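You operate a simulated robot arm through the tools that you are given. There is no shell and no other tool. Be economical: measure what you need, move in short steps, check, and stop when the job is done.

The job below is to be done with a simulated two-armed robot. You get a single attempt, and the scene is never put back.

JOB
Look up the yellow card in the CARDS drawer and call its number.
Fine: shut the drawer; lift the handset, wait for TALK, hang up; one call.

The check looks at the end state, three seconds after you hand in, the way a careful person would. Anything else that was tipped, shoved, dropped, spilled or broken makes it a failure.

ROBOT AND FRAMES
Two 7-joint arms with fingered hands on one trunk, on a base that drives. Base frame: it is fixed to the floor where the robot stands at the start and does not move with it; the origin is under the middle of the robot, x ahead of it, y to its left, z up; the surface under the hand at the start is at about z = 900. Units: mm, rad, N and s.
The left shoulder is at the start at [70, 166, 943], the right one opposite. With the tool pointing down near the work surface each hand reaches from about 100 to 940 mm from the robot's upright axis, wherever it stands, measured 20 degrees to its own side. Places, roughly: handset [0, -2250, 1000]; second wide drawer [500, -100, 600]. Payload 4.1 kg a hand.
Tool frame (each hand has its own): the origin (TCP) lies between the finger pads and is the grasp point; the fingertips stand 32 mm ahead of it; z points along the fingers, y is the line along which they close. Largest opening 108 mm; the body of the gripper starts 38 mm behind the TCP. The gripper is a hand of 4 fingers: y runs from the thumb to the fingers, the wrist lies at [-16, -108, -186] in the tool frame, and closing takes about 1.5 s.
Orientation is that of the tool frame in the base frame, as [roll, pitch, yaw] about the fixed x, y, z axes, in that order (R = Rz(yaw) Ry(pitch) Rx(roll)). With the fingers straight down and the wrist toward the robot, the tool's x, y and z point along [0, 1, 0], [1, 0, 0] and [0, 0, -1] of the base frame.

CONTROLS
- The arms move only by the tool send_rows. It takes "left_plan", "right_plan" or both (then of equal length, played together; a hand with none holds still); each is one flat list of numbers, 6 for each row, row after row: the shift along the tool's x, y, z in mm, then the turn, a rotation vector about the tool's x, y, z in degrees. In form: [dx, dy, dz, wx, wy, wz, dx, dy, dz, wx, wy, wz, ...]. A call has 1 to 10 rows; each row is the pose to reach, as a shift and turn from the pose commanded when the call began, along the tool's axes at that moment. "left_jaw" and "right_jaw" are, for a hand that has rows, the finger opening in mm, from 0 to 108, set as the call begins (left out, the last holds). Rows are played at 5 a second. More than 50 mm and 0.15 rad between two rows, or a gripper value outside its range, and nothing of the call is played. Where a pose cannot be reached the arm comes as near as it can. A force on the tool above 70 N (or 10 N above the force at the start of the call, whichever is more), or a blocked arm, ends the call early, and 0.2 s more pass. Each finger travels about 45 mm/s and halts on what it meets, pressing with about 32 N; the grip force reading is that of the motor and also rises with nothing between the fingers. The clock runs only during rows and for 0.2 s after the last one: add rows that repeat a pose to give the fingers time. It gives the time, the measured TCP pose, the force on the tool (base axes), the opening and the grip force at its end, in the units of the frame above (readings bear some noise), with the torque about the TCP (base axes, N m) and any sound that the robot's microphone picked up.
- Cameras (640 x 400 px; columns grow to the right, rows downward): "scene" is now at [122.9, 0.5, 1144.9]; the picture's right is [0.01, -1.00, 0.00], its down [-0.80, -0.01, -0.60] and it looks along [0.60, 0.01, -0.80] (base axes); focal length 214 px, centre (320, 200). "left" rides on the left gripper at [-64, -93, -132] in its tool frame; the picture's right is [-0.80, -0.28, 0.53], its down [0.55, -0.71, 0.45] and it looks along [0.25, 0.65, 0.72] (tool axes); focal length 247 px, centre (320, 200). "right" rides on the right gripper at [64, -93, -132] in its tool frame; the picture's right is [-0.80, 0.28, -0.53], its down [-0.55, -0.71, 0.45] and it looks along [-0.25, 0.65, 0.72] (tool axes); focal length 247 px, centre (320, 200). There is no depth. A picture from a camera that has moved, and an enlarged one, comes with that camera's place and axes in the base frame and with its lens.
- grab_frame(camera): a new picture of that camera. The clock stands still meanwhile.
- lift_body(by): slides the trunk up (or, below 0, down) by that many mm; the arms and the scene camera ride with it, the base frame stays. It gives what a move gives, with no picture.
- drive_base(legs): drives the robot by 1 to 6 legs, each [ahead, left, turn to the left] in mm, mm and rad, along the robot's own axes; the way and the turn of a leg run together, so that a leg with both is an arc; at most 1500 mm and 3.142 rad a leg. The arms and the cameras ride along, it lands a little off, and it stops where it bumps. It gives what a move gives.
- curl_fingers(index, middle, ring, thumb_bend, hand): sets how far each is bent, from 0 (flat) to 1 (curled in); at 0.3 the hand is open as for a grip, at 0.7 the pads meet at the TCP. One left out holds its place. A second passes; each finger stops where it meets its share of the squeeze, and holds until it gets a number again. A gripper value or a shape takes the hand back. It gives what a move gives, with no picture; readings hold the bend of each and the force on the fingers (four entries, about 0 where the hand has none), thumb and palm.
- set_grasp(shape, hand): the hand has 4 fingers and takes this shape, open, in about a second: jaw (thumb against the fingers, like two jaws); tri (thumb and two fingers); tip (a fingertip pinch); poke (one finger out to press); point (the index stretched); flat (the hand flat); cup (the hand cupped); fist (a fist). The gripper value then closes the fingers along that shape, each until it touches; the sizes above hold for jaw. It gives what a move gives, with no picture.
- aim_head(pan, tilt): turns the head with the scene camera to pan (to the left, within 1.501 rad either way) and tilt (down, from -0.506 to 1.204), counted from straight ahead of the robot. It gives what a move gives.
- inspect(camera, box): a new picture of the part [left, top, right, bottom] of that camera's present view, enlarged. The clock stands still meanwhile.
- job_done(): hands the job in; it is judged then, once.

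Work in short steps. Places have to be worked out from the pictures, the camera data and where the tool is seen: move nearer, look again, correct. Check each grasp and each placing, and mend what went wrong. You have 120 turns and 100 pictures in all, those below and enlarged ones among them. Open the grippers and draw the arms clear of the work before you hand the job in, unless the task says otherwise; then end with one line.

The tools are called by a JSON object that holds its "method" and its "body". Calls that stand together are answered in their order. send_rows: Moves the arms, as the interface text tells. Its arguments: {"type":"object","properties":{"left_plan":{"type":"array"},"left_jaw":{"type":"number"},"right_plan":{"type":"array"},"right_jaw":{"type":"number"}},"required":[]} The other tools are called the same way: lift_body (by) slides the trunk up or down; set_grasp (shape, hand) gives the hand a shape; curl_fingers (index, middle, ring, thumb_bend, hand) moves the fingers one by one; drive_base (legs) drives the base; aim_head (pan, tilt) turns the head that bears the scene camera; grab_frame (camera) takes a picture; inspect (camera, box) takes an enlarged picture of a part of a camera's view; job_done () hands the job in.

At the start:

```text
t: 0.0
left_tool_pos: [536.4, 379.7, 825.4]
left_orientation: [-3.141, 0.001, 1.571]
left_ft_force: [-0.3, 0.0, -1.4]
left_torque: [-0.01, 0.02, -0.04]
left_width: 107.8
left_gripper_force: 0.1
left_shape: jaw
left_bend: [0.3, 0.3, 0.3, 0.3]
left_finger forces: [0.1, 0.1, 0.0, 0.1, 0.1, 0.0]
right_tool_pos: [643.7, -45.2, 954.2]
right_orientation: [-3.139, -0.002, 1.571]
right_ft_force: [0.3, -0.2, -0.1]
right_torque: [0.01, 0.01, -0.02]
right_width: 107.7
right_gripper_force: 0.1
right_shape: jaw
right_bend: [0.3, 0.3, 0.3, 0.3]
right_finger forces: [0.0, 0.0, 0.0, 0.0, 0.0, 0.0]
trunk travel left (down, up): [-450.0, 490.0]
robot x, y, heading: [-0.4, -0.8, -0.002]
head pan, tilt: [0.012, 0.925]
```

scene: 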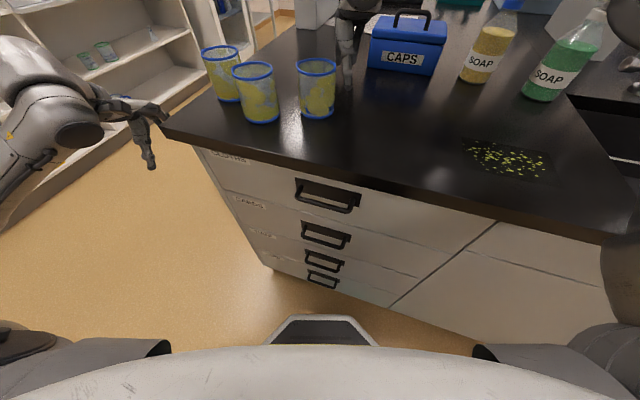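
right: 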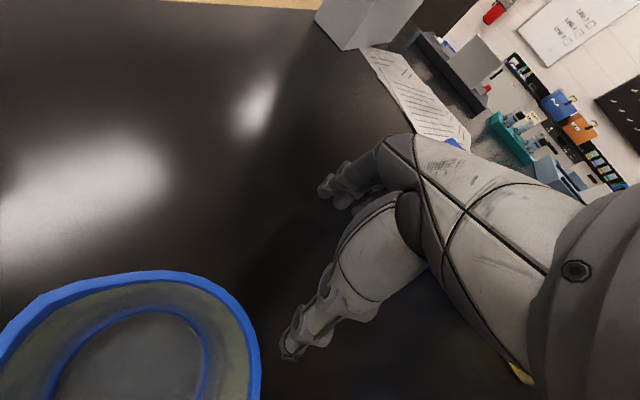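
left: 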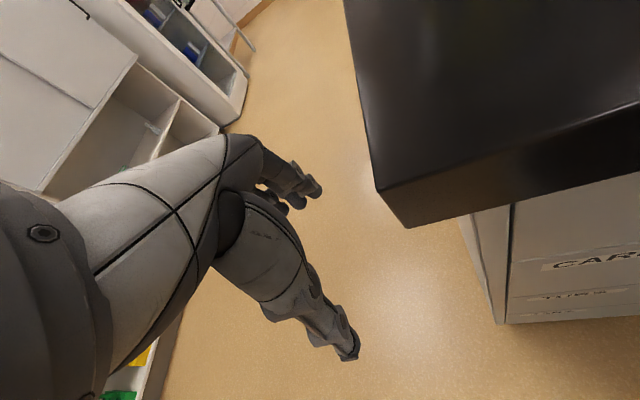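

The drawers are ahead, with labels on the left of each front. I'll zoom in on the labels.

{"method": "inspect", "body": {"camera": "scene", "box": [180, 130, 400, 300]}}

{"method": "inspect", "body": {"camera": "left", "box": [460, 180, 640, 330]}}

```text
2.35 times, centred on (290, 215) of scene
camera zoom: at [122.9, 0.5, 1144.9], right [0.01, -1.0, 0.0], down [-0.8, -0.01, -0.6], along [0.6, 0.01, -0.8], focal length 505 px, centre (391, 165)
```

zoom: 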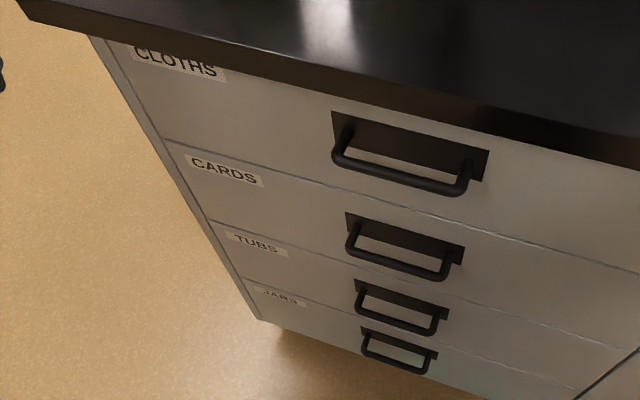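

```text
2.67 times, centred on (550, 255) of left
camera zoom: at [443.1, 317.8, 955.8], right [-0.28, -0.8, -0.53], down [-0.71, 0.55, -0.45], along [0.65, 0.25, -0.72], focal length 659 px, centre (-293, 53)
```

zoom: 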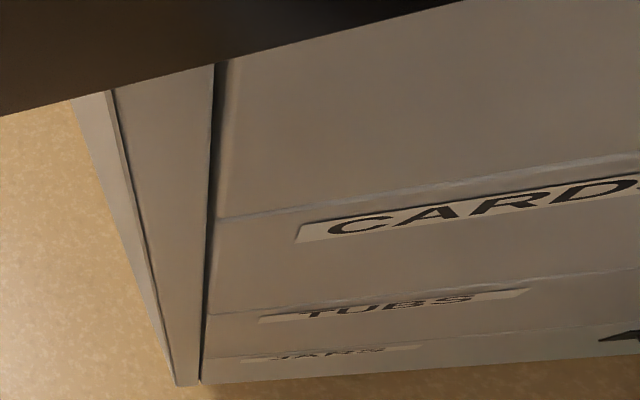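

CARDS is the second drawer, and the bench front is yawed about 18° relative to me. The right hand stands among things on the counter, so I first raise the trunk.

{"method": "lift_body", "body": {"by": 250}}

{"method": "aim_head", "body": {"pan": 0, "tilt": 0.7}}

{"method": "grab_frame", "body": {"camera": "scene"}}

```text
t: 2.6
left_tool_pos: [536.3, 380.2, 1075.0]
left_orientation: [-3.141, -0.001, 1.571]
left_ft_force: [0.6, -0.2, 0.0]
left_torque: [0.0, 0.03, -0.03]
left_width: 107.8
left_gripper_force: 0.1
left_shape: jaw
left_bend: [0.3, 0.3, 0.3, 0.3]
left_finger forces: [0.1, 0.0, 0.0, 0.1, 0.0, 0.0]
right_tool_pos: [643.4, -44.8, 1204.7]
right_orientation: [3.141, 0.0, 1.571]
right_ft_force: [0.3, 0.5, 0.9]
right_torque: [0.0, 0.0, 0.03]
right_width: 107.3
right_gripper_force: 0.0
right_shape: jaw
right_bend: [0.3, 0.3, 0.3, 0.3]
right_finger forces: [0.0, 0.0, 0.0, 0.0, 0.0, 0.1]
trunk travel left (down, up): [-700.0, 240.0]
robot x, y, heading: [-2.0, -1.0, -0.002]
head pan, tilt: [0.012, 0.925]
```

```text
t: 3.3
left_tool_pos: [536.4, 380.4, 1075.0]
left_orientation: [-3.141, -0.001, 1.57]
left_ft_force: [-0.7, -0.1, 0.4]
left_torque: [0.0, 0.02, -0.01]
left_width: 107.7
left_gripper_force: 0.1
left_shape: jaw
left_bend: [0.3, 0.3, 0.3, 0.3]
left_finger forces: [0.1, 0.0, 0.0, 0.1, 0.1, 0.1]
right_tool_pos: [642.9, -44.3, 1204.9]
right_orientation: [3.141, -0.001, 1.571]
right_ft_force: [0.0, 0.0, -0.3]
right_torque: [0.01, 0.01, 0.0]
right_width: 107.9
right_gripper_force: 0.0
right_shape: jaw
right_bend: [0.3, 0.3, 0.3, 0.3]
right_finger forces: [0.0, 0.0, 0.1, 0.1, 0.0, 0.1]
trunk travel left (down, up): [-700.0, 240.0]
robot x, y, heading: [-2.6, 2.0, 0.004]
head pan, tilt: [0.0, 0.7]
```

```text
94 pictures are left
camera scene: at [133.7, -0.4, 1412.9], right [0.0, -1.0, 0.0], down [-0.64, 0.0, -0.76], along [0.76, 0.0, -0.64], focal length 214 px, centre (320, 200)
```

scene: 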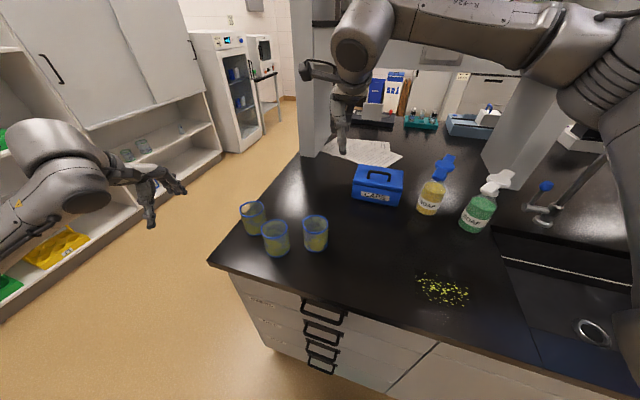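

Countertop corner triangulates consistently at ~(473,310,900). I back off and turn right to face the bench, hands well above everything.

{"method": "drive_base", "body": {"legs": [[-350, 0, 0], [0, 0, -0.325]]}}

{"method": "grab_frame", "body": {"camera": "scene"}}

```text
t: 6.6
left_tool_pos: [281.8, 188.5, 1074.5]
left_orientation: [-3.141, 0.001, 1.244]
left_ft_force: [-0.2, 0.8, 0.4]
left_torque: [0.03, 0.03, 0.0]
left_width: 107.7
left_gripper_force: 0.0
left_shape: jaw
left_bend: [0.3, 0.3, 0.3, 0.3]
left_finger forces: [0.1, 0.0, 0.0, 0.0, 0.0, 0.0]
right_tool_pos: [247.3, -249.6, 1204.4]
right_orientation: [-3.141, 0.001, 1.245]
right_ft_force: [-0.3, -0.6, -0.9]
right_torque: [0.02, 0.0, 0.0]
right_width: 107.9
right_gripper_force: 0.0
right_shape: jaw
right_bend: [0.3, 0.3, 0.3, 0.3]
right_finger forces: [0.0, 0.0, 0.0, 0.0, 0.0, 0.0]
trunk travel left (down, up): [-700.0, 240.0]
robot x, y, heading: [-347.1, -2.7, -0.327]
head pan, tilt: [0.0, 0.7]
```

```text
93 pictures are left
camera scene: at [-221.4, -44.2, 1412.9], right [-0.32, -0.95, 0.0], down [-0.61, 0.21, -0.76], along [0.72, -0.25, -0.64], focal length 214 px, centre (320, 200)
```

scene: 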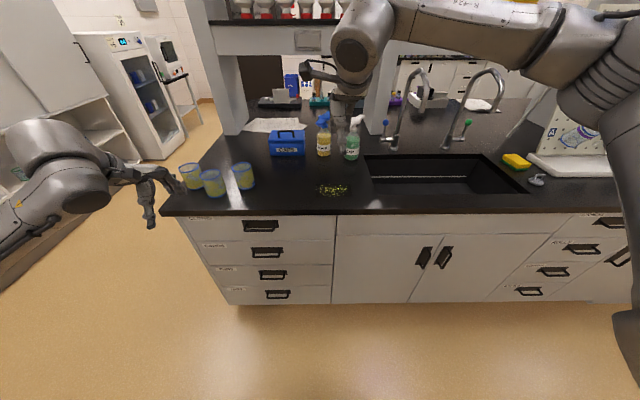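

Facing the bench squarely now; the CARDS handle is ~670 ahead, ~220 left, z≈650–700. I retract the right hand and begin turning the left hand to point forward.

{"method": "send_rows", "body": {"right_plan": [-30, -40, 0, 0, 0, 0, -60, -80, 0, 0, 0, 0, -90, -120, 0, 0, 0, 0, -120, -160, 0, 0, 0, 0, -150, -200, 0, 0, 0, 0, -150, -240, 0, 0, 0, 0, -150, -240, 0, 0, 0, 0, -150, -240, 0, 0, 0, 0, -150, -240, 0, 0, 0, 0, -150, -240, 0, 0, 0, 0], "left_plan": [-15, -25, 0, -8, 0, 0, -30, -50, 0, -16, 0, 0, -45, -75, 0, -24, 0, 0, -60, -100, 0, -32, 0, 0, -75, -125, 0, -40, 0, 0, -90, -140, 0, -48, 0, 0, -105, -140, 0, -56, 0, 0, -120, -140, 0, -64, 0, 0, -135, -140, 0, -72, 0, 0, -150, -140, 0, -80, 0, 0]}}

{"method": "lift_body", "body": {"by": -350}}

{"method": "aim_head", "body": {"pan": 0.2, "tilt": 0.7}}

{"method": "grab_frame", "body": {"camera": "scene"}}

{"method": "grab_frame", "body": {"camera": "left"}}

```text
t: 9.0
left_tool_pos: [137.1, 135.4, 1045.4]
left_orientation: [1.94, 0.107, 1.295]
left_ft_force: [0.0, -0.8, 0.3]
left_torque: [0.0, 0.01, 0.0]
left_width: 108.0
left_gripper_force: 0.2
left_shape: jaw
left_bend: [0.3, 0.3, 0.3, 0.3]
left_finger forces: [0.1, 0.1, 0.0, 0.0, 0.1, 0.0]
left hand out of reach, approached as far as the arm can: row 2, 3, 4, 5, 6, 7, 8, 9
right_tool_pos: [-33.8, -314.9, 1205.3]
right_orientation: [3.14, -0.003, 1.245]
right_ft_force: [-0.1, 0.1, 0.0]
right_torque: [0.04, -0.04, 0.02]
right_width: 107.6
right_gripper_force: 0.1
right_shape: jaw
right_bend: [0.3, 0.3, 0.3, 0.3]
right_finger forces: [0.0, 0.0, 0.1, 0.0, 0.0, 0.0]
trunk travel left (down, up): [-700.0, 240.0]
robot x, y, heading: [-347.0, -0.6, -0.328]
head pan, tilt: [0.0, 0.7]
stopped in row 10 (left hand): the arm was blocked; the commanded pose is now the measured one
```

```text
t: 12.4
left_tool_pos: [140.9, 139.8, 692.8]
left_orientation: [1.944, 0.11, 1.296]
left_ft_force: [0.0, 0.9, -0.5]
left_torque: [-0.02, 0.0, -0.01]
left_width: 107.9
left_gripper_force: 0.0
left_shape: jaw
left_bend: [0.3, 0.3, 0.3, 0.3]
left_finger forces: [0.0, 0.1, 0.0, 0.0, 0.0, 0.0]
right_tool_pos: [-29.1, -313.1, 854.2]
right_orientation: [3.142, 0.001, 1.245]
right_ft_force: [-0.7, -0.2, -0.1]
right_torque: [0.0, -0.04, 0.03]
right_width: 107.7
right_gripper_force: 0.1
right_shape: jaw
right_bend: [0.3, 0.3, 0.3, 0.3]
right_finger forces: [0.0, 0.0, 0.0, 0.0, 0.0, 0.0]
trunk travel left (down, up): [-350.0, 590.0]
robot x, y, heading: [-346.6, 0.9, -0.326]
head pan, tilt: [0.0, 0.7]
```

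```text
t: 13.2
left_tool_pos: [138.5, 138.9, 693.0]
left_orientation: [1.943, 0.11, 1.297]
left_ft_force: [0.4, 1.0, -0.1]
left_torque: [0.01, -0.02, 0.0]
left_width: 108.0
left_gripper_force: 0.1
left_shape: jaw
left_bend: [0.3, 0.3, 0.3, 0.3]
left_finger forces: [0.0, 0.0, 0.0, 0.0, 0.0, 0.0]
right_tool_pos: [-30.3, -311.8, 854.7]
right_orientation: [-3.141, 0.001, 1.246]
right_ft_force: [0.7, 0.2, -0.3]
right_torque: [0.01, 0.03, 0.01]
right_width: 107.6
right_gripper_force: 0.1
right_shape: jaw
right_bend: [0.3, 0.3, 0.3, 0.3]
right_finger forces: [0.0, 0.0, 0.0, 0.0, 0.0, 0.0]
trunk travel left (down, up): [-350.0, 590.0]
robot x, y, heading: [-350.3, 1.9, -0.329]
head pan, tilt: [0.201, 0.7]
```

```text
92 pictures are left
camera scene: at [-218.0, -27.4, 1062.9], right [-0.13, -0.99, 0.0], down [-0.64, 0.08, -0.76], along [0.76, -0.1, -0.64], focal length 214 px, centre (320, 200)
```

scene: 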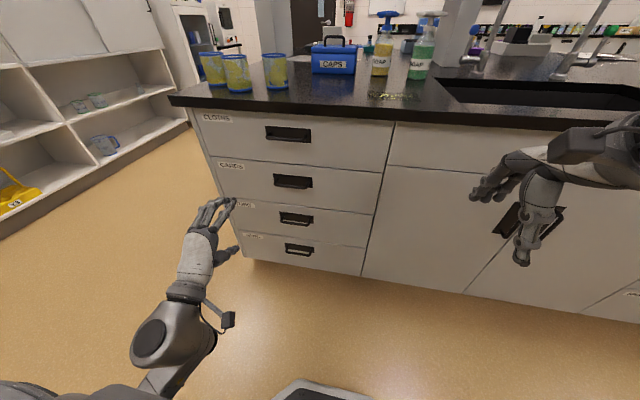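

```text
91 pictures are left
camera left: at [-29.3, 117.1, 661.8], right [0.15, -0.92, -0.37], down [0.28, 0.4, -0.88], along [0.95, 0.03, 0.31], focal length 247 px, centre (320, 200)
```

left: 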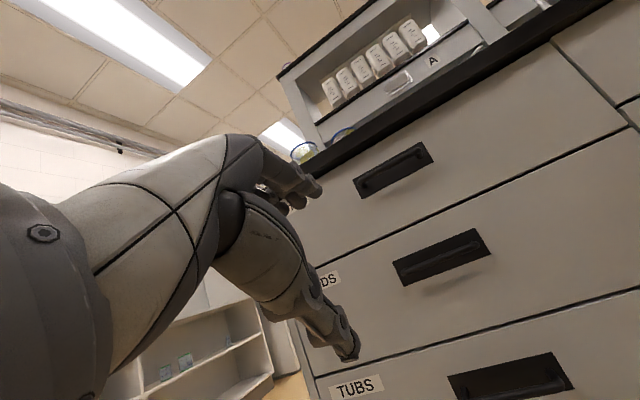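

Triangulating the CARDS handle from both cameras gives about (393,-14,631). I bring the left hand to a pre-grasp ~90 mm short, fingers forward.

{"method": "send_rows", "body": {"left_plan": [-12, 1, 38, -2.2, -0.2, 1.1, -24, 2, 72, -4.4, -0.5, 2.3, -36, 4, 107, -6.6, -0.7, 3.5, -48, 5, 142, -8.8, -0.9, 4.6, -60, 6, 176, -11, -1.2, 5.8, -66, 7, 210, -13.2, -1.4, 6.9, -66, 7, 210, -13.2, -1.4, 6.9]}}

{"method": "grab_frame", "body": {"camera": "left"}}

{"method": "grab_frame", "body": {"camera": "scene"}}

```text
t: 14.8
left_tool_pos: [313.3, 30.7, 625.3]
left_orientation: [1.721, -0.056, 1.246]
left_ft_force: [-1.0, 0.0, 0.9]
left_torque: [0.02, 0.0, 0.0]
left_width: 107.8
left_gripper_force: 0.1
left_shape: jaw
left_bend: [0.3, 0.3, 0.3, 0.3]
left_finger forces: [0.0, 0.0, 0.0, 0.1, 0.1, 0.0]
right_tool_pos: [-29.3, -311.8, 854.8]
right_orientation: [3.141, 0.002, 1.244]
right_ft_force: [0.1, -0.9, 0.2]
right_torque: [-0.02, 0.03, -0.01]
right_width: 107.8
right_gripper_force: 0.1
right_shape: jaw
right_bend: [0.3, 0.3, 0.3, 0.3]
right_finger forces: [0.1, 0.0, 0.0, 0.1, 0.0, 0.0]
trunk travel left (down, up): [-350.0, 590.0]
robot x, y, heading: [-348.7, 1.4, -0.326]
head pan, tilt: [0.201, 0.7]
```

```text
90 pictures are left
camera left: at [157.2, 21.5, 549.3], right [0.21, -0.89, -0.4], down [0.51, 0.45, -0.73], along [0.84, -0.05, 0.55], focal length 247 px, centre (320, 200)
```

left: 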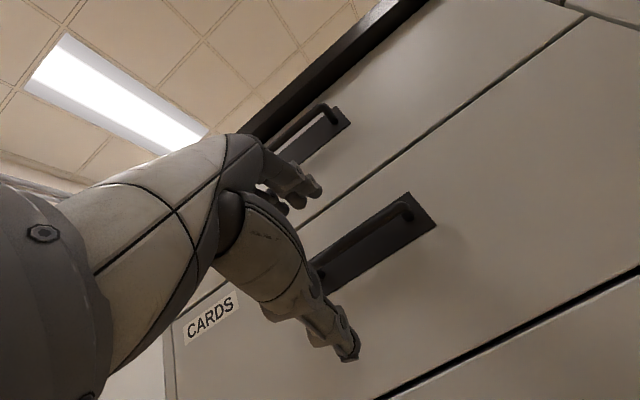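

```text
89 pictures are left
camera scene: at [-218.0, -27.4, 1063.0], right [-0.12, -0.99, 0.0], down [-0.64, 0.08, -0.76], along [0.76, -0.1, -0.64], focal length 214 px, centre (320, 200)
```

scene: 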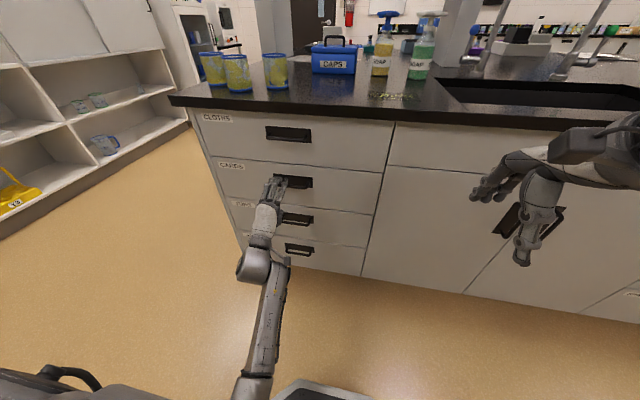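

I zoom in for a precise triangulation of the handle's bar.

{"method": "inspect", "body": {"camera": "scene", "box": [220, 150, 340, 225]}}

{"method": "inspect", "body": {"camera": "left", "box": [280, 170, 480, 300]}}

```text
5.33 times, centred on (280, 188) of scene
camera zoom: at [-218.0, -27.4, 1063.0], right [-0.12, -0.99, 0.0], down [-0.64, 0.08, -0.76], along [0.76, -0.1, -0.64], focal length 1144 px, centre (533, 267)
```

zoom: 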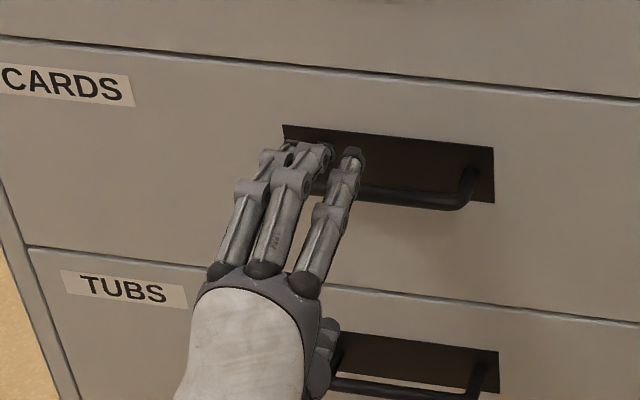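

```text
3.08 times, centred on (380, 235) of left
camera zoom: at [157.2, 21.5, 549.3], right [0.21, -0.89, -0.4], down [0.51, 0.45, -0.73], along [0.84, -0.05, 0.55], focal length 760 px, centre (135, 92)
```

zoom: 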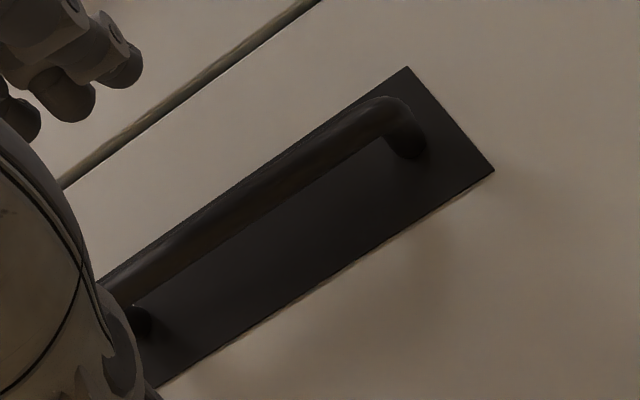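

Bar centre ≈ (371,-7,636), about 100 mm long. I shift up/right then advance so the bar lies just ahead of the TCP, then close.

{"method": "send_rows", "body": {"left_plan": [-16, 21, 10, 0, 0, 0, -16, 21, 35, 0, 0, 0, -16, 21, 53, 0, 0, 0, -16, 21, 53, 0, 0, 0]}}

{"method": "inspect", "body": {"camera": "scene", "box": [220, 150, 340, 225]}}

{"method": "grab_frame", "body": {"camera": "left"}}

```text
t: 15.8
left_tool_pos: [362.4, 1.9, 636.2]
left_orientation: [1.724, -0.051, 1.255]
left_ft_force: [-0.1, -0.2, -0.1]
left_torque: [-0.02, -0.02, 0.04]
left_width: 108.3
left_gripper_force: 0.0
left_shape: jaw
left_bend: [0.3, 0.3, 0.3, 0.3]
left_finger forces: [0.1, 0.0, 0.0, 0.1, 0.2, 0.0]
right_tool_pos: [-28.2, -312.0, 854.5]
right_orientation: [-3.141, -0.002, 1.245]
right_ft_force: [0.3, -0.6, 0.2]
right_torque: [-0.03, -0.01, 0.02]
right_width: 107.6
right_gripper_force: 0.1
right_shape: jaw
right_bend: [0.3, 0.3, 0.3, 0.3]
right_finger forces: [0.1, 0.0, 0.0, 0.1, 0.0, 0.1]
trunk travel left (down, up): [-350.0, 590.0]
robot x, y, heading: [-345.3, -1.9, -0.33]
head pan, tilt: [0.201, 0.7]
```

```text
5.33 times, centred on (280, 188) of scene
camera zoom: at [-218.0, -27.4, 1062.9], right [-0.12, -0.99, 0.0], down [-0.64, 0.08, -0.76], along [0.76, -0.1, -0.64], focal length 1144 px, centre (533, 267)
```

zoom: 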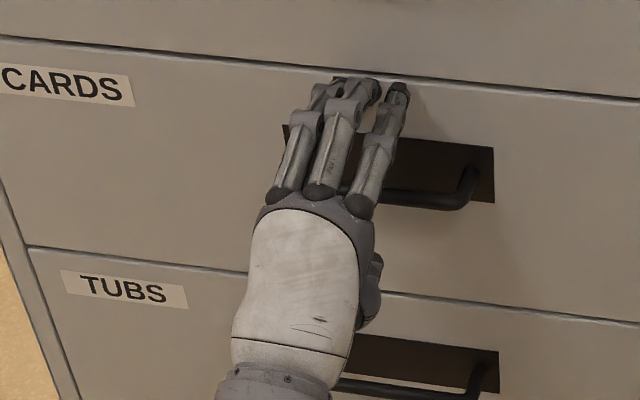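

```text
85 pictures are left
camera left: at [206.3, -10.0, 561.4], right [0.22, -0.89, -0.4], down [0.5, 0.45, -0.74], along [0.84, -0.04, 0.55], focal length 247 px, centre (320, 200)
```

left: 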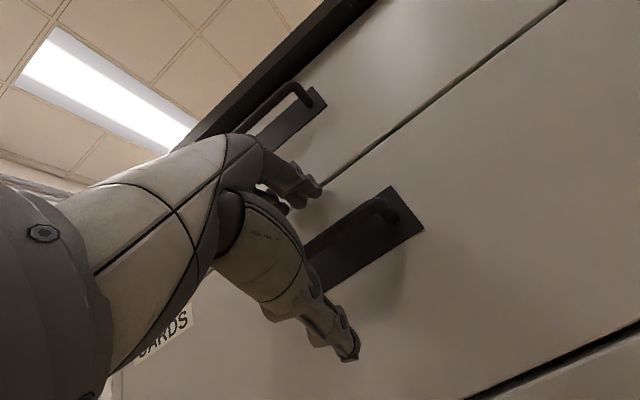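

The fingers straddle the bar. I close with holding rows.

{"method": "send_rows", "body": {"left_plan": [0, 0, 0, 0, 0, 0, 0, 0, 0, 0, 0, 0, 0, 0, 0, 0, 0, 0, 0, 0, 0, 0, 0, 0, 0, 0, 0, 0, 0, 0, 0, 0, 0, 0, 0, 0, 0, 0, 0, 0, 0, 0, 0, 0, 0, 0, 0, 0, 0, 0, 0, 0, 0, 0], "left_jaw": 0}}

{"method": "grab_frame", "body": {"camera": "left"}}

```text
t: 17.8
left_tool_pos: [366.5, 0.5, 640.3]
left_orientation: [1.715, -0.05, 1.257]
left_ft_force: [-0.5, 1.4, -12.3]
left_torque: [0.0, 0.09, 0.01]
left_width: 0.0
left_gripper_force: 32.0
left_shape: jaw
left_bend: [0.7, 0.7, 0.7, 0.74]
left_finger forces: [1.6, 0.0, 0.0, 0.0, 30.6, 0.1]
right_tool_pos: [-27.1, -312.8, 854.9]
right_orientation: [-3.139, 0.0, 1.245]
right_ft_force: [0.1, 0.1, -0.5]
right_torque: [0.02, -0.02, 0.01]
right_width: 107.8
right_gripper_force: 0.0
right_shape: jaw
right_bend: [0.3, 0.3, 0.3, 0.3]
right_finger forces: [0.0, 0.0, 0.1, 0.0, 0.0, 0.0]
trunk travel left (down, up): [-350.0, 590.0]
robot x, y, heading: [-349.8, 1.1, -0.327]
head pan, tilt: [0.201, 0.7]
```

```text
84 pictures are left
camera left: at [209.4, -11.6, 564.3], right [0.22, -0.89, -0.4], down [0.51, 0.45, -0.73], along [0.83, -0.04, 0.55], focal length 247 px, centre (320, 200)
```

left: 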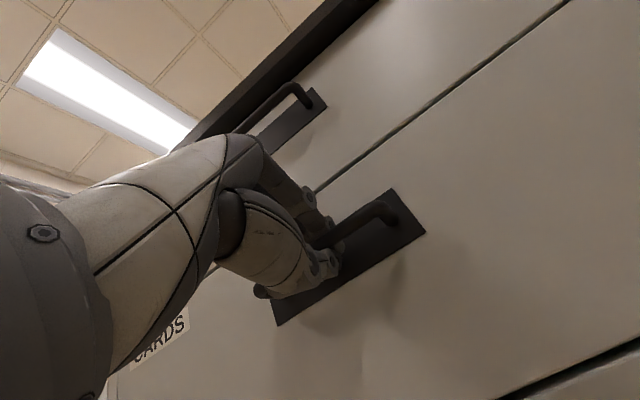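

The fingers appear curled around the bar (hooked). I test by pulling back 60 mm.

{"method": "send_rows", "body": {"left_plan": [0, 3, -20, 0, 0, 0, 0, 6, -40, 0, 0, 0, 0, 9, -60, 0, 0, 0, 0, 9, -60, 0, 0, 0]}}

{"method": "grab_frame", "body": {"camera": "scene"}}

```text
t: 18.8
left_tool_pos: [311.4, 11.0, 652.6]
left_orientation: [1.725, -0.019, 1.255]
left_ft_force: [10.9, 28.9, -43.4]
left_torque: [0.66, 0.06, 0.25]
left_width: 5.4
left_gripper_force: 32.0
left_shape: jaw
left_bend: [0.7, 0.7, 0.7, 0.69]
left_finger forces: [5.2, 0.0, 0.0, 0.0, 43.7, 0.0]
right_tool_pos: [-23.7, -310.4, 852.8]
right_orientation: [-3.137, 0.005, 1.247]
right_ft_force: [-0.3, -0.7, -0.3]
right_torque: [-0.01, 0.0, -0.03]
right_width: 107.8
right_gripper_force: 0.0
right_shape: jaw
right_bend: [0.3, 0.3, 0.3, 0.3]
right_finger forces: [0.1, 0.0, 0.1, 0.1, 0.1, 0.0]
trunk travel left (down, up): [-350.0, 590.0]
robot x, y, heading: [-348.3, 2.8, -0.33]
head pan, tilt: [0.201, 0.7]
```

```text
83 pictures are left
camera scene: at [-212.5, -24.6, 1062.1], right [-0.12, -0.99, 0.0], down [-0.64, 0.08, -0.76], along [0.76, -0.1, -0.65], focal length 214 px, centre (320, 200)
```

scene: 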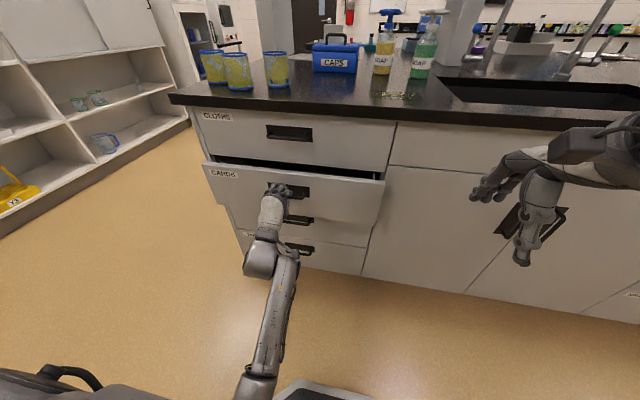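

The drawer slides open; I was lifting slightly. I correct the hand height/side, then pull by driving straight back.

{"method": "send_rows", "body": {"left_plan": [3, -6, -10, 0, 0, 0, 5, -12, -20, 0, 0, 0, 5, -12, -20, 0, 0, 0]}}

{"method": "drive_base", "body": {"legs": [[-130, 0, 0]]}}

{"method": "aim_head", "body": {"pan": 0.25, "tilt": 0.75}}

{"method": "grab_frame", "body": {"camera": "scene"}}

```text
t: 19.6
left_tool_pos: [287.7, 15.9, 649.3]
left_orientation: [1.714, -0.011, 1.246]
left_ft_force: [7.0, 16.3, -24.6]
left_torque: [0.39, -0.01, 0.1]
left_width: 3.7
left_gripper_force: 32.2
left_shape: jaw
left_bend: [0.7, 0.7, 0.7, 0.71]
left_finger forces: [0.0, 0.0, 0.0, 0.1, 35.1, 0.0]
right_tool_pos: [-27.1, -312.1, 853.4]
right_orientation: [-3.138, 0.002, 1.244]
right_ft_force: [-1.3, 0.0, 0.5]
right_torque: [0.0, 0.01, 0.0]
right_width: 107.7
right_gripper_force: 0.0
right_shape: jaw
right_bend: [0.3, 0.3, 0.3, 0.3]
right_finger forces: [0.1, 0.1, 0.1, 0.0, 0.0, 0.0]
trunk travel left (down, up): [-350.0, 590.0]
robot x, y, heading: [-351.0, -0.1, -0.325]
head pan, tilt: [0.201, 0.7]
```

```text
t: 20.9
left_tool_pos: [163.7, 55.3, 649.2]
left_orientation: [1.716, -0.012, 1.239]
left_ft_force: [2.0, 11.4, -28.1]
left_torque: [0.23, 0.06, 0.06]
left_width: 2.4
left_gripper_force: 31.5
left_shape: jaw
left_bend: [0.7, 0.7, 0.7, 0.71]
left_finger forces: [0.1, 0.0, 0.0, 0.1, 39.1, 0.0]
right_tool_pos: [-150.6, -270.8, 854.6]
right_orientation: [-3.139, 0.001, 1.244]
right_ft_force: [0.0, -0.1, -0.5]
right_torque: [0.0, 0.0, -0.02]
right_width: 107.5
right_gripper_force: 0.1
right_shape: jaw
right_bend: [0.3, 0.3, 0.3, 0.3]
right_finger forces: [0.0, 0.0, 0.0, 0.1, 0.0, 0.0]
trunk travel left (down, up): [-350.0, 590.0]
robot x, y, heading: [-470.8, 41.2, -0.328]
head pan, tilt: [0.201, 0.7]
```

```text
t: 21.5
left_tool_pos: [164.1, 55.6, 647.1]
left_orientation: [1.72, -0.014, 1.242]
left_ft_force: [2.9, 4.7, -24.5]
left_torque: [0.16, 0.08, -0.01]
left_width: 1.7
left_gripper_force: 32.0
left_shape: jaw
left_bend: [0.7, 0.7, 0.7, 0.71]
left_finger forces: [0.0, 0.0, 0.0, 0.0, 40.4, 0.1]
right_tool_pos: [-150.5, -270.6, 853.1]
right_orientation: [-3.137, 0.002, 1.243]
right_ft_force: [0.0, 0.1, 0.3]
right_torque: [0.03, -0.04, -0.02]
right_width: 107.6
right_gripper_force: 0.2
right_shape: jaw
right_bend: [0.3, 0.3, 0.3, 0.3]
right_finger forces: [0.0, 0.0, 0.0, 0.0, 0.0, 0.0]
trunk travel left (down, up): [-350.0, 590.0]
robot x, y, heading: [-472.4, 43.1, -0.33]
head pan, tilt: [0.25, 0.75]
```

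```text
82 pictures are left
camera scene: at [-340.0, 19.0, 1058.2], right [-0.08, -1.0, 0.0], down [-0.68, 0.05, -0.73], along [0.73, -0.06, -0.68], focal length 214 px, centre (320, 200)
```

scene: 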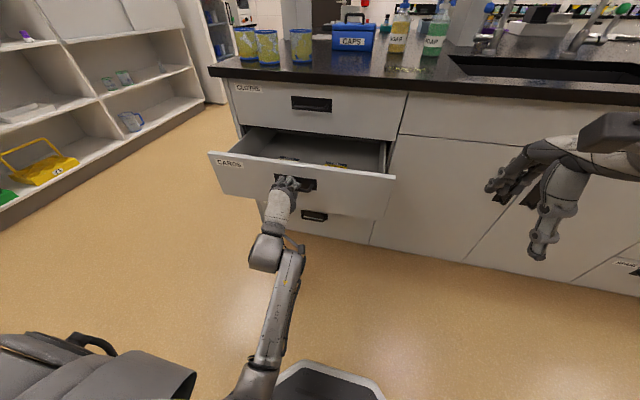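

Drawer is ~210 mm open with items visible inside. Pull another 90 mm, then look closely.

{"method": "drive_base", "body": {"legs": [[-90, 0, 0]]}}

{"method": "inspect", "body": {"camera": "scene", "box": [200, 100, 420, 240]}}

```text
t: 22.6
left_tool_pos: [79.4, 83.7, 648.4]
left_orientation: [1.718, -0.014, 1.242]
left_ft_force: [-1.0, -0.4, -29.6]
left_torque: [0.04, 0.12, 0.02]
left_width: 2.5
left_gripper_force: 32.2
left_shape: jaw
left_bend: [0.7, 0.7, 0.7, 0.71]
left_finger forces: [0.0, 0.0, 0.1, 0.0, 42.0, 0.1]
right_tool_pos: [-236.2, -241.2, 852.8]
right_orientation: [-3.138, 0.003, 1.244]
right_ft_force: [0.6, -0.5, 0.2]
right_torque: [-0.03, -0.02, -0.03]
right_width: 107.8
right_gripper_force: 0.0
right_shape: jaw
right_bend: [0.3, 0.3, 0.3, 0.3]
right_finger forces: [0.1, 0.1, 0.0, 0.1, 0.0, 0.0]
trunk travel left (down, up): [-350.0, 590.0]
robot x, y, heading: [-554.8, 67.6, -0.328]
head pan, tilt: [0.25, 0.75]
```

```text
2.86 times, centred on (310, 170) of scene
camera zoom: at [-425.3, 47.6, 1058.3], right [-0.08, -1.0, 0.0], down [-0.68, 0.05, -0.73], along [0.73, -0.06, -0.68], focal length 613 px, centre (349, 286)
```

zoom: 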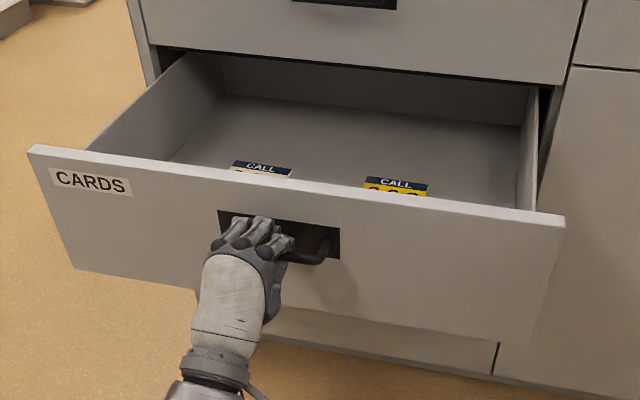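

Two cards lie near the front. I release the handle and back the hand off, then raise the trunk to look in from above.

{"method": "send_rows", "body": {"left_plan": [0, -5, 0, 0, 0, 0, 0, -5, 0, 0, 0, 0, 0, -5, 0, 0, 0, 0, 0, -5, 0, 0, 0, 0, 0, -5, 0, 0, 0, 0, 0, -5, 0, 0, 0, 0, 0, -5, 0, 0, 0, 0, 0, -5, -30, 0, 0, 0, 0, -5, -65, 0, 0, 0, 0, -5, -95, 0, 0, 0], "left_jaw": 108}}

{"method": "grab_frame", "body": {"camera": "left"}}

```text
t: 24.8
left_tool_pos: [-13.6, 113.8, 660.8]
left_orientation: [1.714, -0.014, 1.238]
left_ft_force: [-0.1, 0.4, 0.0]
left_torque: [0.03, -0.01, 0.02]
left_width: 107.8
left_gripper_force: 0.1
left_shape: jaw
left_bend: [0.3, 0.3, 0.3, 0.3]
left_finger forces: [0.0, 0.0, 0.0, 0.1, 0.0, 0.1]
right_tool_pos: [-238.6, -242.3, 854.7]
right_orientation: [3.141, 0.0, 1.242]
right_ft_force: [-0.4, -0.5, 0.2]
right_torque: [0.0, -0.02, -0.01]
right_width: 107.6
right_gripper_force: 0.0
right_shape: jaw
right_bend: [0.3, 0.3, 0.3, 0.3]
right_finger forces: [0.0, 0.1, 0.0, 0.1, 0.0, 0.0]
trunk travel left (down, up): [-350.0, 590.0]
robot x, y, heading: [-551.6, 69.8, -0.329]
head pan, tilt: [0.25, 0.75]
```

```text
80 pictures are left
camera left: at [-170.2, 102.6, 586.7], right [0.2, -0.91, -0.37], down [0.51, 0.42, -0.75], along [0.84, -0.03, 0.54], focal length 247 px, centre (320, 200)
```

left: 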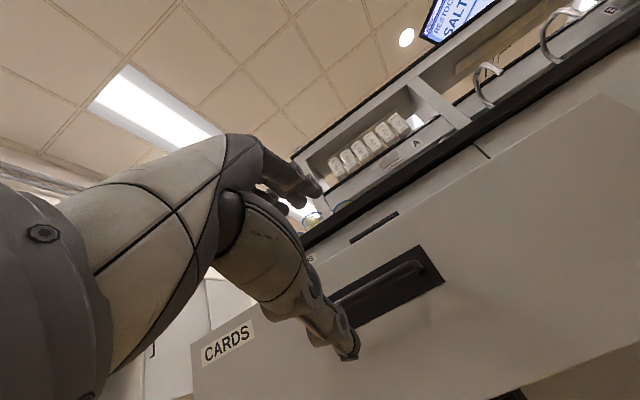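

Hand is clear of the handle. Raise the trunk.

{"method": "lift_body", "body": {"by": 450}}

{"method": "grab_frame", "body": {"camera": "scene"}}

```text
refused: 450 is not a number from -400 to 400
```

```text
79 pictures are left
camera scene: at [-428.1, 47.3, 1058.7], right [-0.08, -1.0, 0.0], down [-0.68, 0.05, -0.73], along [0.73, -0.06, -0.68], focal length 214 px, centre (320, 200)
```

scene: 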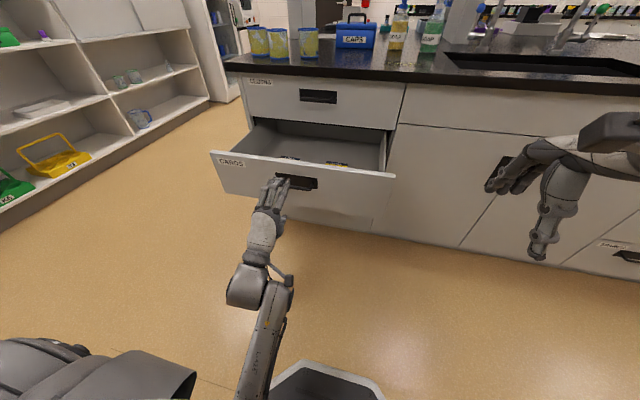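

Limit is 400; I lift by 400.

{"method": "lift_body", "body": {"by": 400}}

{"method": "inspect", "body": {"camera": "scene", "box": [180, 160, 460, 335]}}

```text
t: 28.6
left_tool_pos: [-12.8, 114.0, 1060.2]
left_orientation: [1.714, -0.015, 1.24]
left_ft_force: [0.2, -0.6, 0.0]
left_torque: [-0.02, 0.06, 0.0]
left_width: 107.7
left_gripper_force: 0.0
left_shape: jaw
left_bend: [0.3, 0.3, 0.3, 0.3]
left_finger forces: [0.0, 0.0, 0.0, 0.0, 0.0, 0.1]
right_tool_pos: [-237.9, -242.4, 1255.4]
right_orientation: [3.141, -0.001, 1.243]
right_ft_force: [-0.9, -0.1, 0.0]
right_torque: [-0.02, -0.04, 0.0]
right_width: 107.5
right_gripper_force: 0.0
right_shape: jaw
right_bend: [0.3, 0.3, 0.3, 0.3]
right_finger forces: [0.0, 0.0, 0.1, 0.1, 0.0, 0.1]
trunk travel left (down, up): [-750.0, 190.0]
robot x, y, heading: [-558.7, 68.6, -0.327]
head pan, tilt: [0.25, 0.75]
```

```text
2.29 times, centred on (320, 248) of scene
camera zoom: at [-427.7, 47.2, 1458.7], right [-0.08, -1.0, 0.0], down [-0.68, 0.05, -0.73], along [0.73, -0.06, -0.68], focal length 490 px, centre (320, 91)
```

zoom: 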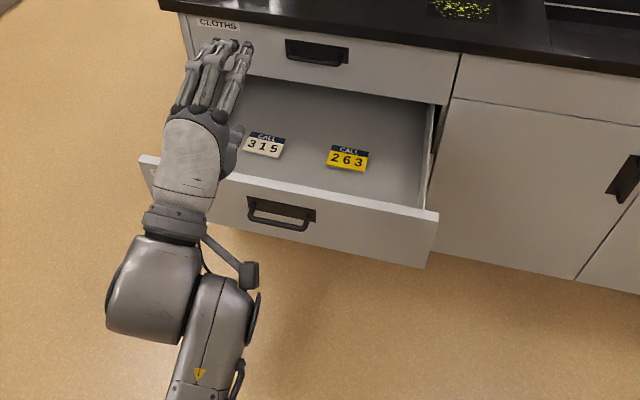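

Zoom on the yellow card.

{"method": "inspect", "body": {"camera": "scene", "box": [280, 212, 350, 256]}}

```text
9.09 times, centred on (315, 234) of scene
camera zoom: at [-427.7, 47.2, 1458.7], right [-0.08, -1.0, 0.0], down [-0.68, 0.05, -0.73], along [0.73, -0.06, -0.68], focal length 1950 px, centre (366, -109)
```

zoom: 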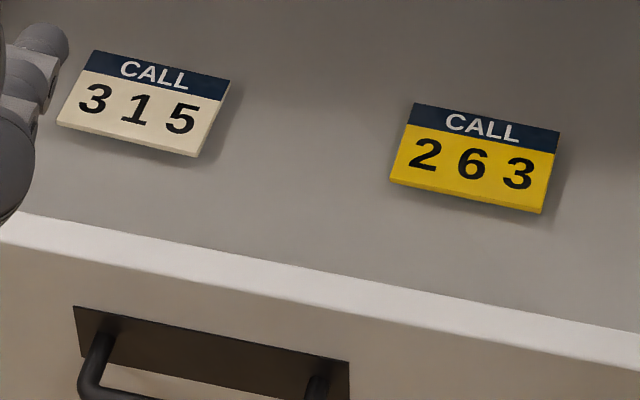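

The yellow card reads 263. Lower again, make a left fist, and push the drawer shut.

{"method": "lift_body", "body": {"by": -400}}

{"method": "set_grasp", "body": {"shape": "fist", "hand": "left"}}

{"method": "drive_base", "body": {"legs": [[200, 0, 0]]}}

{"method": "grab_frame", "body": {"camera": "scene"}}

```text
t: 32.5
left_tool_pos: [-13.0, 114.3, 659.5]
left_orientation: [1.714, -0.015, 1.238]
left_ft_force: [-0.3, 0.0, -0.1]
left_torque: [-0.01, -0.01, 0.02]
left_width: 107.7
left_gripper_force: 0.1
left_shape: jaw
left_bend: [0.3, 0.3, 0.3, 0.3]
left_finger forces: [0.0, 0.0, 0.0, 0.0, 0.0, 0.1]
right_tool_pos: [-237.4, -242.4, 854.1]
right_orientation: [3.14, 0.001, 1.243]
right_ft_force: [-0.4, 0.5, 0.1]
right_torque: [0.0, -0.02, 0.0]
right_width: 107.4
right_gripper_force: 0.1
right_shape: jaw
right_bend: [0.3, 0.3, 0.3, 0.3]
right_finger forces: [0.1, 0.0, 0.1, 0.0, 0.1, 0.1]
trunk travel left (down, up): [-350.0, 590.0]
robot x, y, heading: [-554.3, 70.5, -0.329]
head pan, tilt: [0.25, 0.75]
```

```text
t: 33.4
left_tool_pos: [-13.4, 114.5, 659.9]
left_orientation: [1.715, -0.015, 1.24]
left_ft_force: [-0.2, -0.1, 0.5]
left_torque: [-0.02, -0.02, -0.01]
left_width: 0.0
left_gripper_force: 0.0
left_shape: fist
left_bend: [1.0, 1.0, 1.0, 0.84]
left_finger forces: [0.0, 0.0, 0.1, 0.0, 0.0, 0.0]
right_tool_pos: [-237.7, -241.6, 853.6]
right_orientation: [3.141, 0.001, 1.243]
right_ft_force: [-0.4, -0.2, 0.1]
right_torque: [-0.01, 0.02, 0.03]
right_width: 107.5
right_gripper_force: 0.0
right_shape: jaw
right_bend: [0.3, 0.3, 0.3, 0.3]
right_finger forces: [0.0, 0.1, 0.1, 0.0, 0.0, 0.1]
trunk travel left (down, up): [-350.0, 590.0]
robot x, y, heading: [-554.7, 70.7, -0.324]
head pan, tilt: [0.25, 0.75]
```

```text
t: 35.0
left_tool_pos: [177.3, 48.6, 659.7]
left_orientation: [1.717, -0.015, 1.241]
left_ft_force: [-0.4, 1.0, -0.3]
left_torque: [-0.01, 0.0, -0.02]
left_width: 0.1
left_gripper_force: 0.0
left_shape: fist
left_bend: [1.0, 1.0, 1.0, 0.84]
left_finger forces: [0.0, 0.0, 0.1, 0.1, 0.1, 0.0]
right_tool_pos: [-47.6, -308.3, 855.2]
right_orientation: [-3.14, -0.002, 1.243]
right_ft_force: [-0.6, -0.2, 0.1]
right_torque: [-0.01, 0.01, 0.0]
right_width: 107.6
right_gripper_force: 0.0
right_shape: jaw
right_bend: [0.3, 0.3, 0.3, 0.3]
right_finger forces: [0.0, 0.0, 0.0, 0.0, 0.0, 0.1]
trunk travel left (down, up): [-350.0, 590.0]
robot x, y, heading: [-363.3, 2.6, -0.325]
head pan, tilt: [0.25, 0.75]
```

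```text
76 pictures are left
camera scene: at [-236.7, -17.7, 1058.5], right [-0.08, -1.0, 0.0], down [-0.68, 0.05, -0.73], along [0.73, -0.06, -0.68], focal length 214 px, centre (320, 200)
```

scene: 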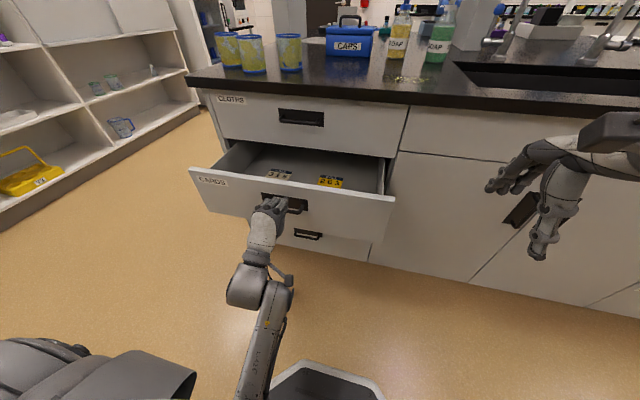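

The fist is near/against the drawer front. Continue forward in steps.

{"method": "drive_base", "body": {"legs": [[130, 0, 0]]}}

{"method": "grab_frame", "body": {"camera": "scene"}}

```text
t: 36.2
left_tool_pos: [301.6, 7.4, 658.8]
left_orientation: [1.719, -0.015, 1.24]
left_ft_force: [0.1, -0.3, -0.3]
left_torque: [0.02, 0.02, 0.04]
left_width: 0.0
left_gripper_force: 0.0
left_shape: fist
left_bend: [1.0, 1.0, 1.0, 0.84]
left_finger forces: [0.0, 0.0, 0.0, 0.0, 0.0, 0.0]
right_tool_pos: [75.5, -349.0, 854.8]
right_orientation: [-3.139, 0.0, 1.242]
right_ft_force: [1.0, 0.2, 0.2]
right_torque: [0.0, 0.04, -0.01]
right_width: 107.4
right_gripper_force: 0.0
right_shape: jaw
right_bend: [0.3, 0.3, 0.3, 0.3]
right_finger forces: [0.0, 0.0, 0.0, 0.0, 0.0, 0.1]
trunk travel left (down, up): [-350.0, 590.0]
robot x, y, heading: [-242.6, -34.6, -0.328]
head pan, tilt: [0.25, 0.75]
```

```text
75 pictures are left
camera scene: at [-113.4, -59.9, 1058.5], right [-0.08, -1.0, 0.0], down [-0.68, 0.05, -0.73], along [0.73, -0.06, -0.68], focal length 214 px, centre (320, 200)
```

scene: 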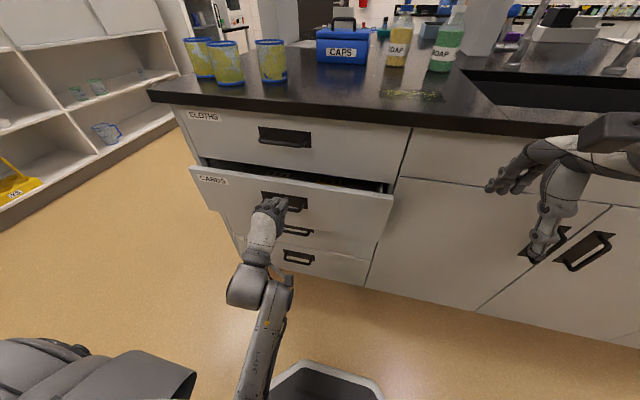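

Nearly shut. Another 60 mm with the base, then finish with the force-limited arm.

{"method": "drive_base", "body": {"legs": [[60, 0, 0]]}}

{"method": "grab_frame", "body": {"camera": "scene"}}

```text
t: 37.2
left_tool_pos: [359.6, -13.2, 657.7]
left_orientation: [1.718, -0.015, 1.24]
left_ft_force: [-0.1, -0.4, -0.8]
left_torque: [0.03, -0.03, 0.01]
left_width: 0.0
left_gripper_force: 0.0
left_shape: fist
left_bend: [1.0, 1.0, 1.0, 0.84]
left_finger forces: [0.0, 0.0, 0.0, 0.1, 0.0, 0.0]
right_tool_pos: [133.7, -370.3, 854.9]
right_orientation: [-3.14, 0.0, 1.243]
right_ft_force: [0.0, -0.6, -0.3]
right_torque: [-0.02, 0.03, -0.01]
right_width: 107.7
right_gripper_force: 0.0
right_shape: jaw
right_bend: [0.3, 0.3, 0.3, 0.3]
right_finger forces: [0.1, 0.0, 0.0, 0.1, 0.1, 0.1]
trunk travel left (down, up): [-350.0, 590.0]
robot x, y, heading: [-184.5, -58.2, -0.331]
head pan, tilt: [0.25, 0.75]
```

```text
74 pictures are left
camera scene: at [-54.9, -79.8, 1058.5], right [-0.08, -1.0, 0.0], down [-0.68, 0.05, -0.73], along [0.73, -0.06, -0.68], focal length 214 px, centre (320, 200)
```

scene: 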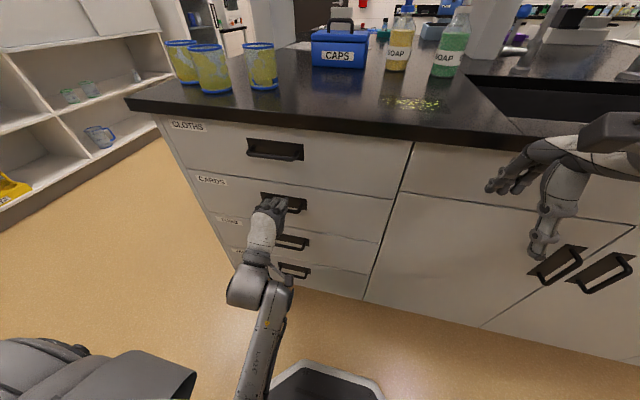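

It looks shut; a gentle force-limited nudge confirms.

{"method": "send_rows", "body": {"left_plan": [0, 2, 12, 0, 0, 0, 0, 4, 24, 0, 0, 0, 0, 5, 36, 0, 0, 0]}}

{"method": "inspect", "body": {"camera": "scene", "box": [150, 110, 420, 280]}}

```text
t: 38.0
left_tool_pos: [388.5, -22.8, 665.9]
left_orientation: [1.703, -0.016, 1.242]
left_ft_force: [-53.8, 16.0, 24.7]
left_torque: [0.52, 1.85, -0.15]
left_width: 0.0
left_gripper_force: 0.1
left_shape: fist
left_bend: [1.0, 1.0, 1.0, 0.84]
left_finger forces: [0.1, 0.1, 0.1, 0.0, 47.8, 0.0]
right_tool_pos: [127.6, -367.8, 857.7]
right_orientation: [3.133, -0.002, 1.243]
right_ft_force: [0.5, -0.7, -0.2]
right_torque: [0.0, -0.03, -0.01]
right_width: 107.6
right_gripper_force: 0.1
right_shape: jaw
right_bend: [0.3, 0.3, 0.3, 0.3]
right_finger forces: [0.0, 0.0, 0.1, 0.1, 0.1, 0.1]
trunk travel left (down, up): [-350.0, 590.0]
robot x, y, heading: [-189.5, -54.3, -0.328]
head pan, tilt: [0.25, 0.75]
```

```text
2.35 times, centred on (285, 195) of scene
camera zoom: at [-63.3, -77.8, 1060.0], right [-0.08, -1.0, 0.0], down [-0.68, 0.05, -0.74], along [0.73, -0.06, -0.68], focal length 505 px, centre (402, 212)
```

zoom: 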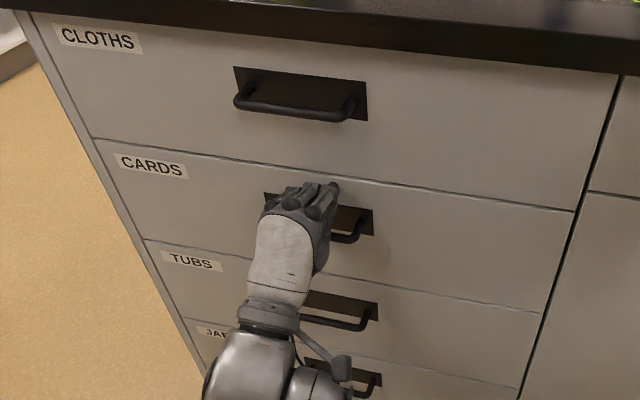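

Shut firmly. Withdraw the hand straight back and check that it doesn't catch the handle.

{"method": "send_rows", "body": {"left_plan": [0, -3, -36, 0, 0, 0, 0, -5, -70, 0, 0, 0, 0, -5, -110, 0, 0, 0]}}

{"method": "drive_base", "body": {"legs": [[-350, 0, 0]]}}

{"method": "grab_frame", "body": {"camera": "scene"}}

{"method": "aim_head", "body": {"pan": -1.3, "tilt": 0.3}}

{"method": "grab_frame", "body": {"camera": "scene"}}

```text
t: 38.8
left_tool_pos: [289.7, 13.2, 670.0]
left_orientation: [1.717, -0.019, 1.236]
left_ft_force: [-0.4, 0.0, -0.1]
left_torque: [0.03, -0.03, 0.01]
left_width: 0.1
left_gripper_force: 0.1
left_shape: fist
left_bend: [1.0, 1.0, 1.0, 0.84]
left_finger forces: [0.0, 0.0, 0.1, 0.0, 0.1, 0.1]
right_tool_pos: [133.0, -369.9, 855.0]
right_orientation: [-3.141, 0.001, 1.241]
right_ft_force: [0.8, 0.6, -0.3]
right_torque: [0.0, -0.04, 0.02]
right_width: 107.5
right_gripper_force: 0.1
right_shape: jaw
right_bend: [0.3, 0.3, 0.3, 0.3]
right_finger forces: [0.0, 0.0, 0.0, 0.0, 0.0, 0.0]
trunk travel left (down, up): [-350.0, 590.0]
robot x, y, heading: [-185.5, -52.1, -0.328]
head pan, tilt: [0.25, 0.75]
```

```text
t: 41.1
left_tool_pos: [-48.0, 126.8, 669.6]
left_orientation: [1.716, -0.018, 1.233]
left_ft_force: [-0.6, 0.2, -0.3]
left_torque: [-0.01, -0.03, -0.01]
left_width: 0.1
left_gripper_force: 0.1
left_shape: fist
left_bend: [1.0, 1.0, 1.0, 0.84]
left_finger forces: [0.0, 0.0, 0.1, 0.0, 0.0, 0.0]
right_tool_pos: [-205.4, -253.7, 855.3]
right_orientation: [3.141, -0.001, 1.239]
right_ft_force: [-0.1, 0.0, -0.4]
right_torque: [-0.02, -0.02, -0.02]
right_width: 107.5
right_gripper_force: 0.0
right_shape: jaw
right_bend: [0.3, 0.3, 0.3, 0.3]
right_finger forces: [0.1, 0.0, 0.0, 0.1, 0.0, 0.1]
trunk travel left (down, up): [-350.0, 590.0]
robot x, y, heading: [-520.6, 58.3, -0.333]
head pan, tilt: [0.25, 0.75]
```

```text
72 pictures are left
camera scene: at [-394.3, 36.1, 1058.8], right [-0.08, -1.0, 0.0], down [-0.68, 0.06, -0.73], along [0.73, -0.06, -0.68], focal length 214 px, centre (320, 200)
```

scene: 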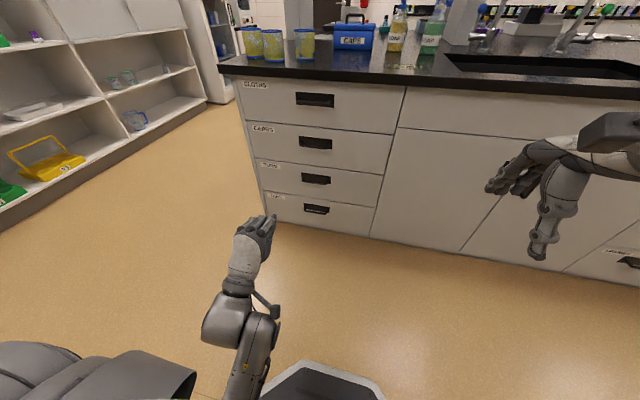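

```text
t: 42.7
left_tool_pos: [-48.9, 126.5, 669.1]
left_orientation: [1.721, -0.019, 1.234]
left_ft_force: [0.0, 0.2, 0.1]
left_torque: [-0.02, 0.03, 0.0]
left_width: 0.0
left_gripper_force: 0.0
left_shape: fist
left_bend: [1.0, 1.0, 1.0, 0.84]
left_finger forces: [0.0, 0.0, 0.0, 0.0, 0.0, 0.0]
right_tool_pos: [-205.7, -254.3, 855.5]
right_orientation: [3.142, -0.002, 1.239]
right_ft_force: [0.1, 0.0, -1.1]
right_torque: [0.04, 0.01, 0.04]
right_width: 107.7
right_gripper_force: 0.1
right_shape: jaw
right_bend: [0.3, 0.3, 0.3, 0.3]
right_finger forces: [0.0, 0.0, 0.0, 0.1, 0.0, 0.1]
trunk travel left (down, up): [-350.0, 590.0]
robot x, y, heading: [-525.7, 60.4, -0.332]
head pan, tilt: [-1.3, 0.3]
```

```text
71 pictures are left
camera scene: at [-482.1, -50.5, 1099.0], right [-1.0, 0.06, 0.0], down [0.02, 0.3, -0.96], along [-0.06, -0.95, -0.3], focal length 214 px, centre (320, 200)
```

scene: 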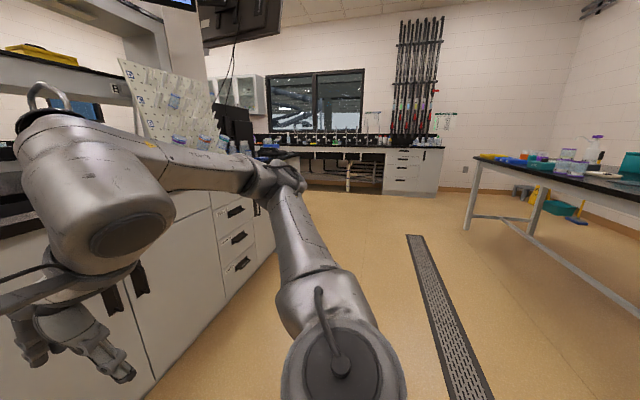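

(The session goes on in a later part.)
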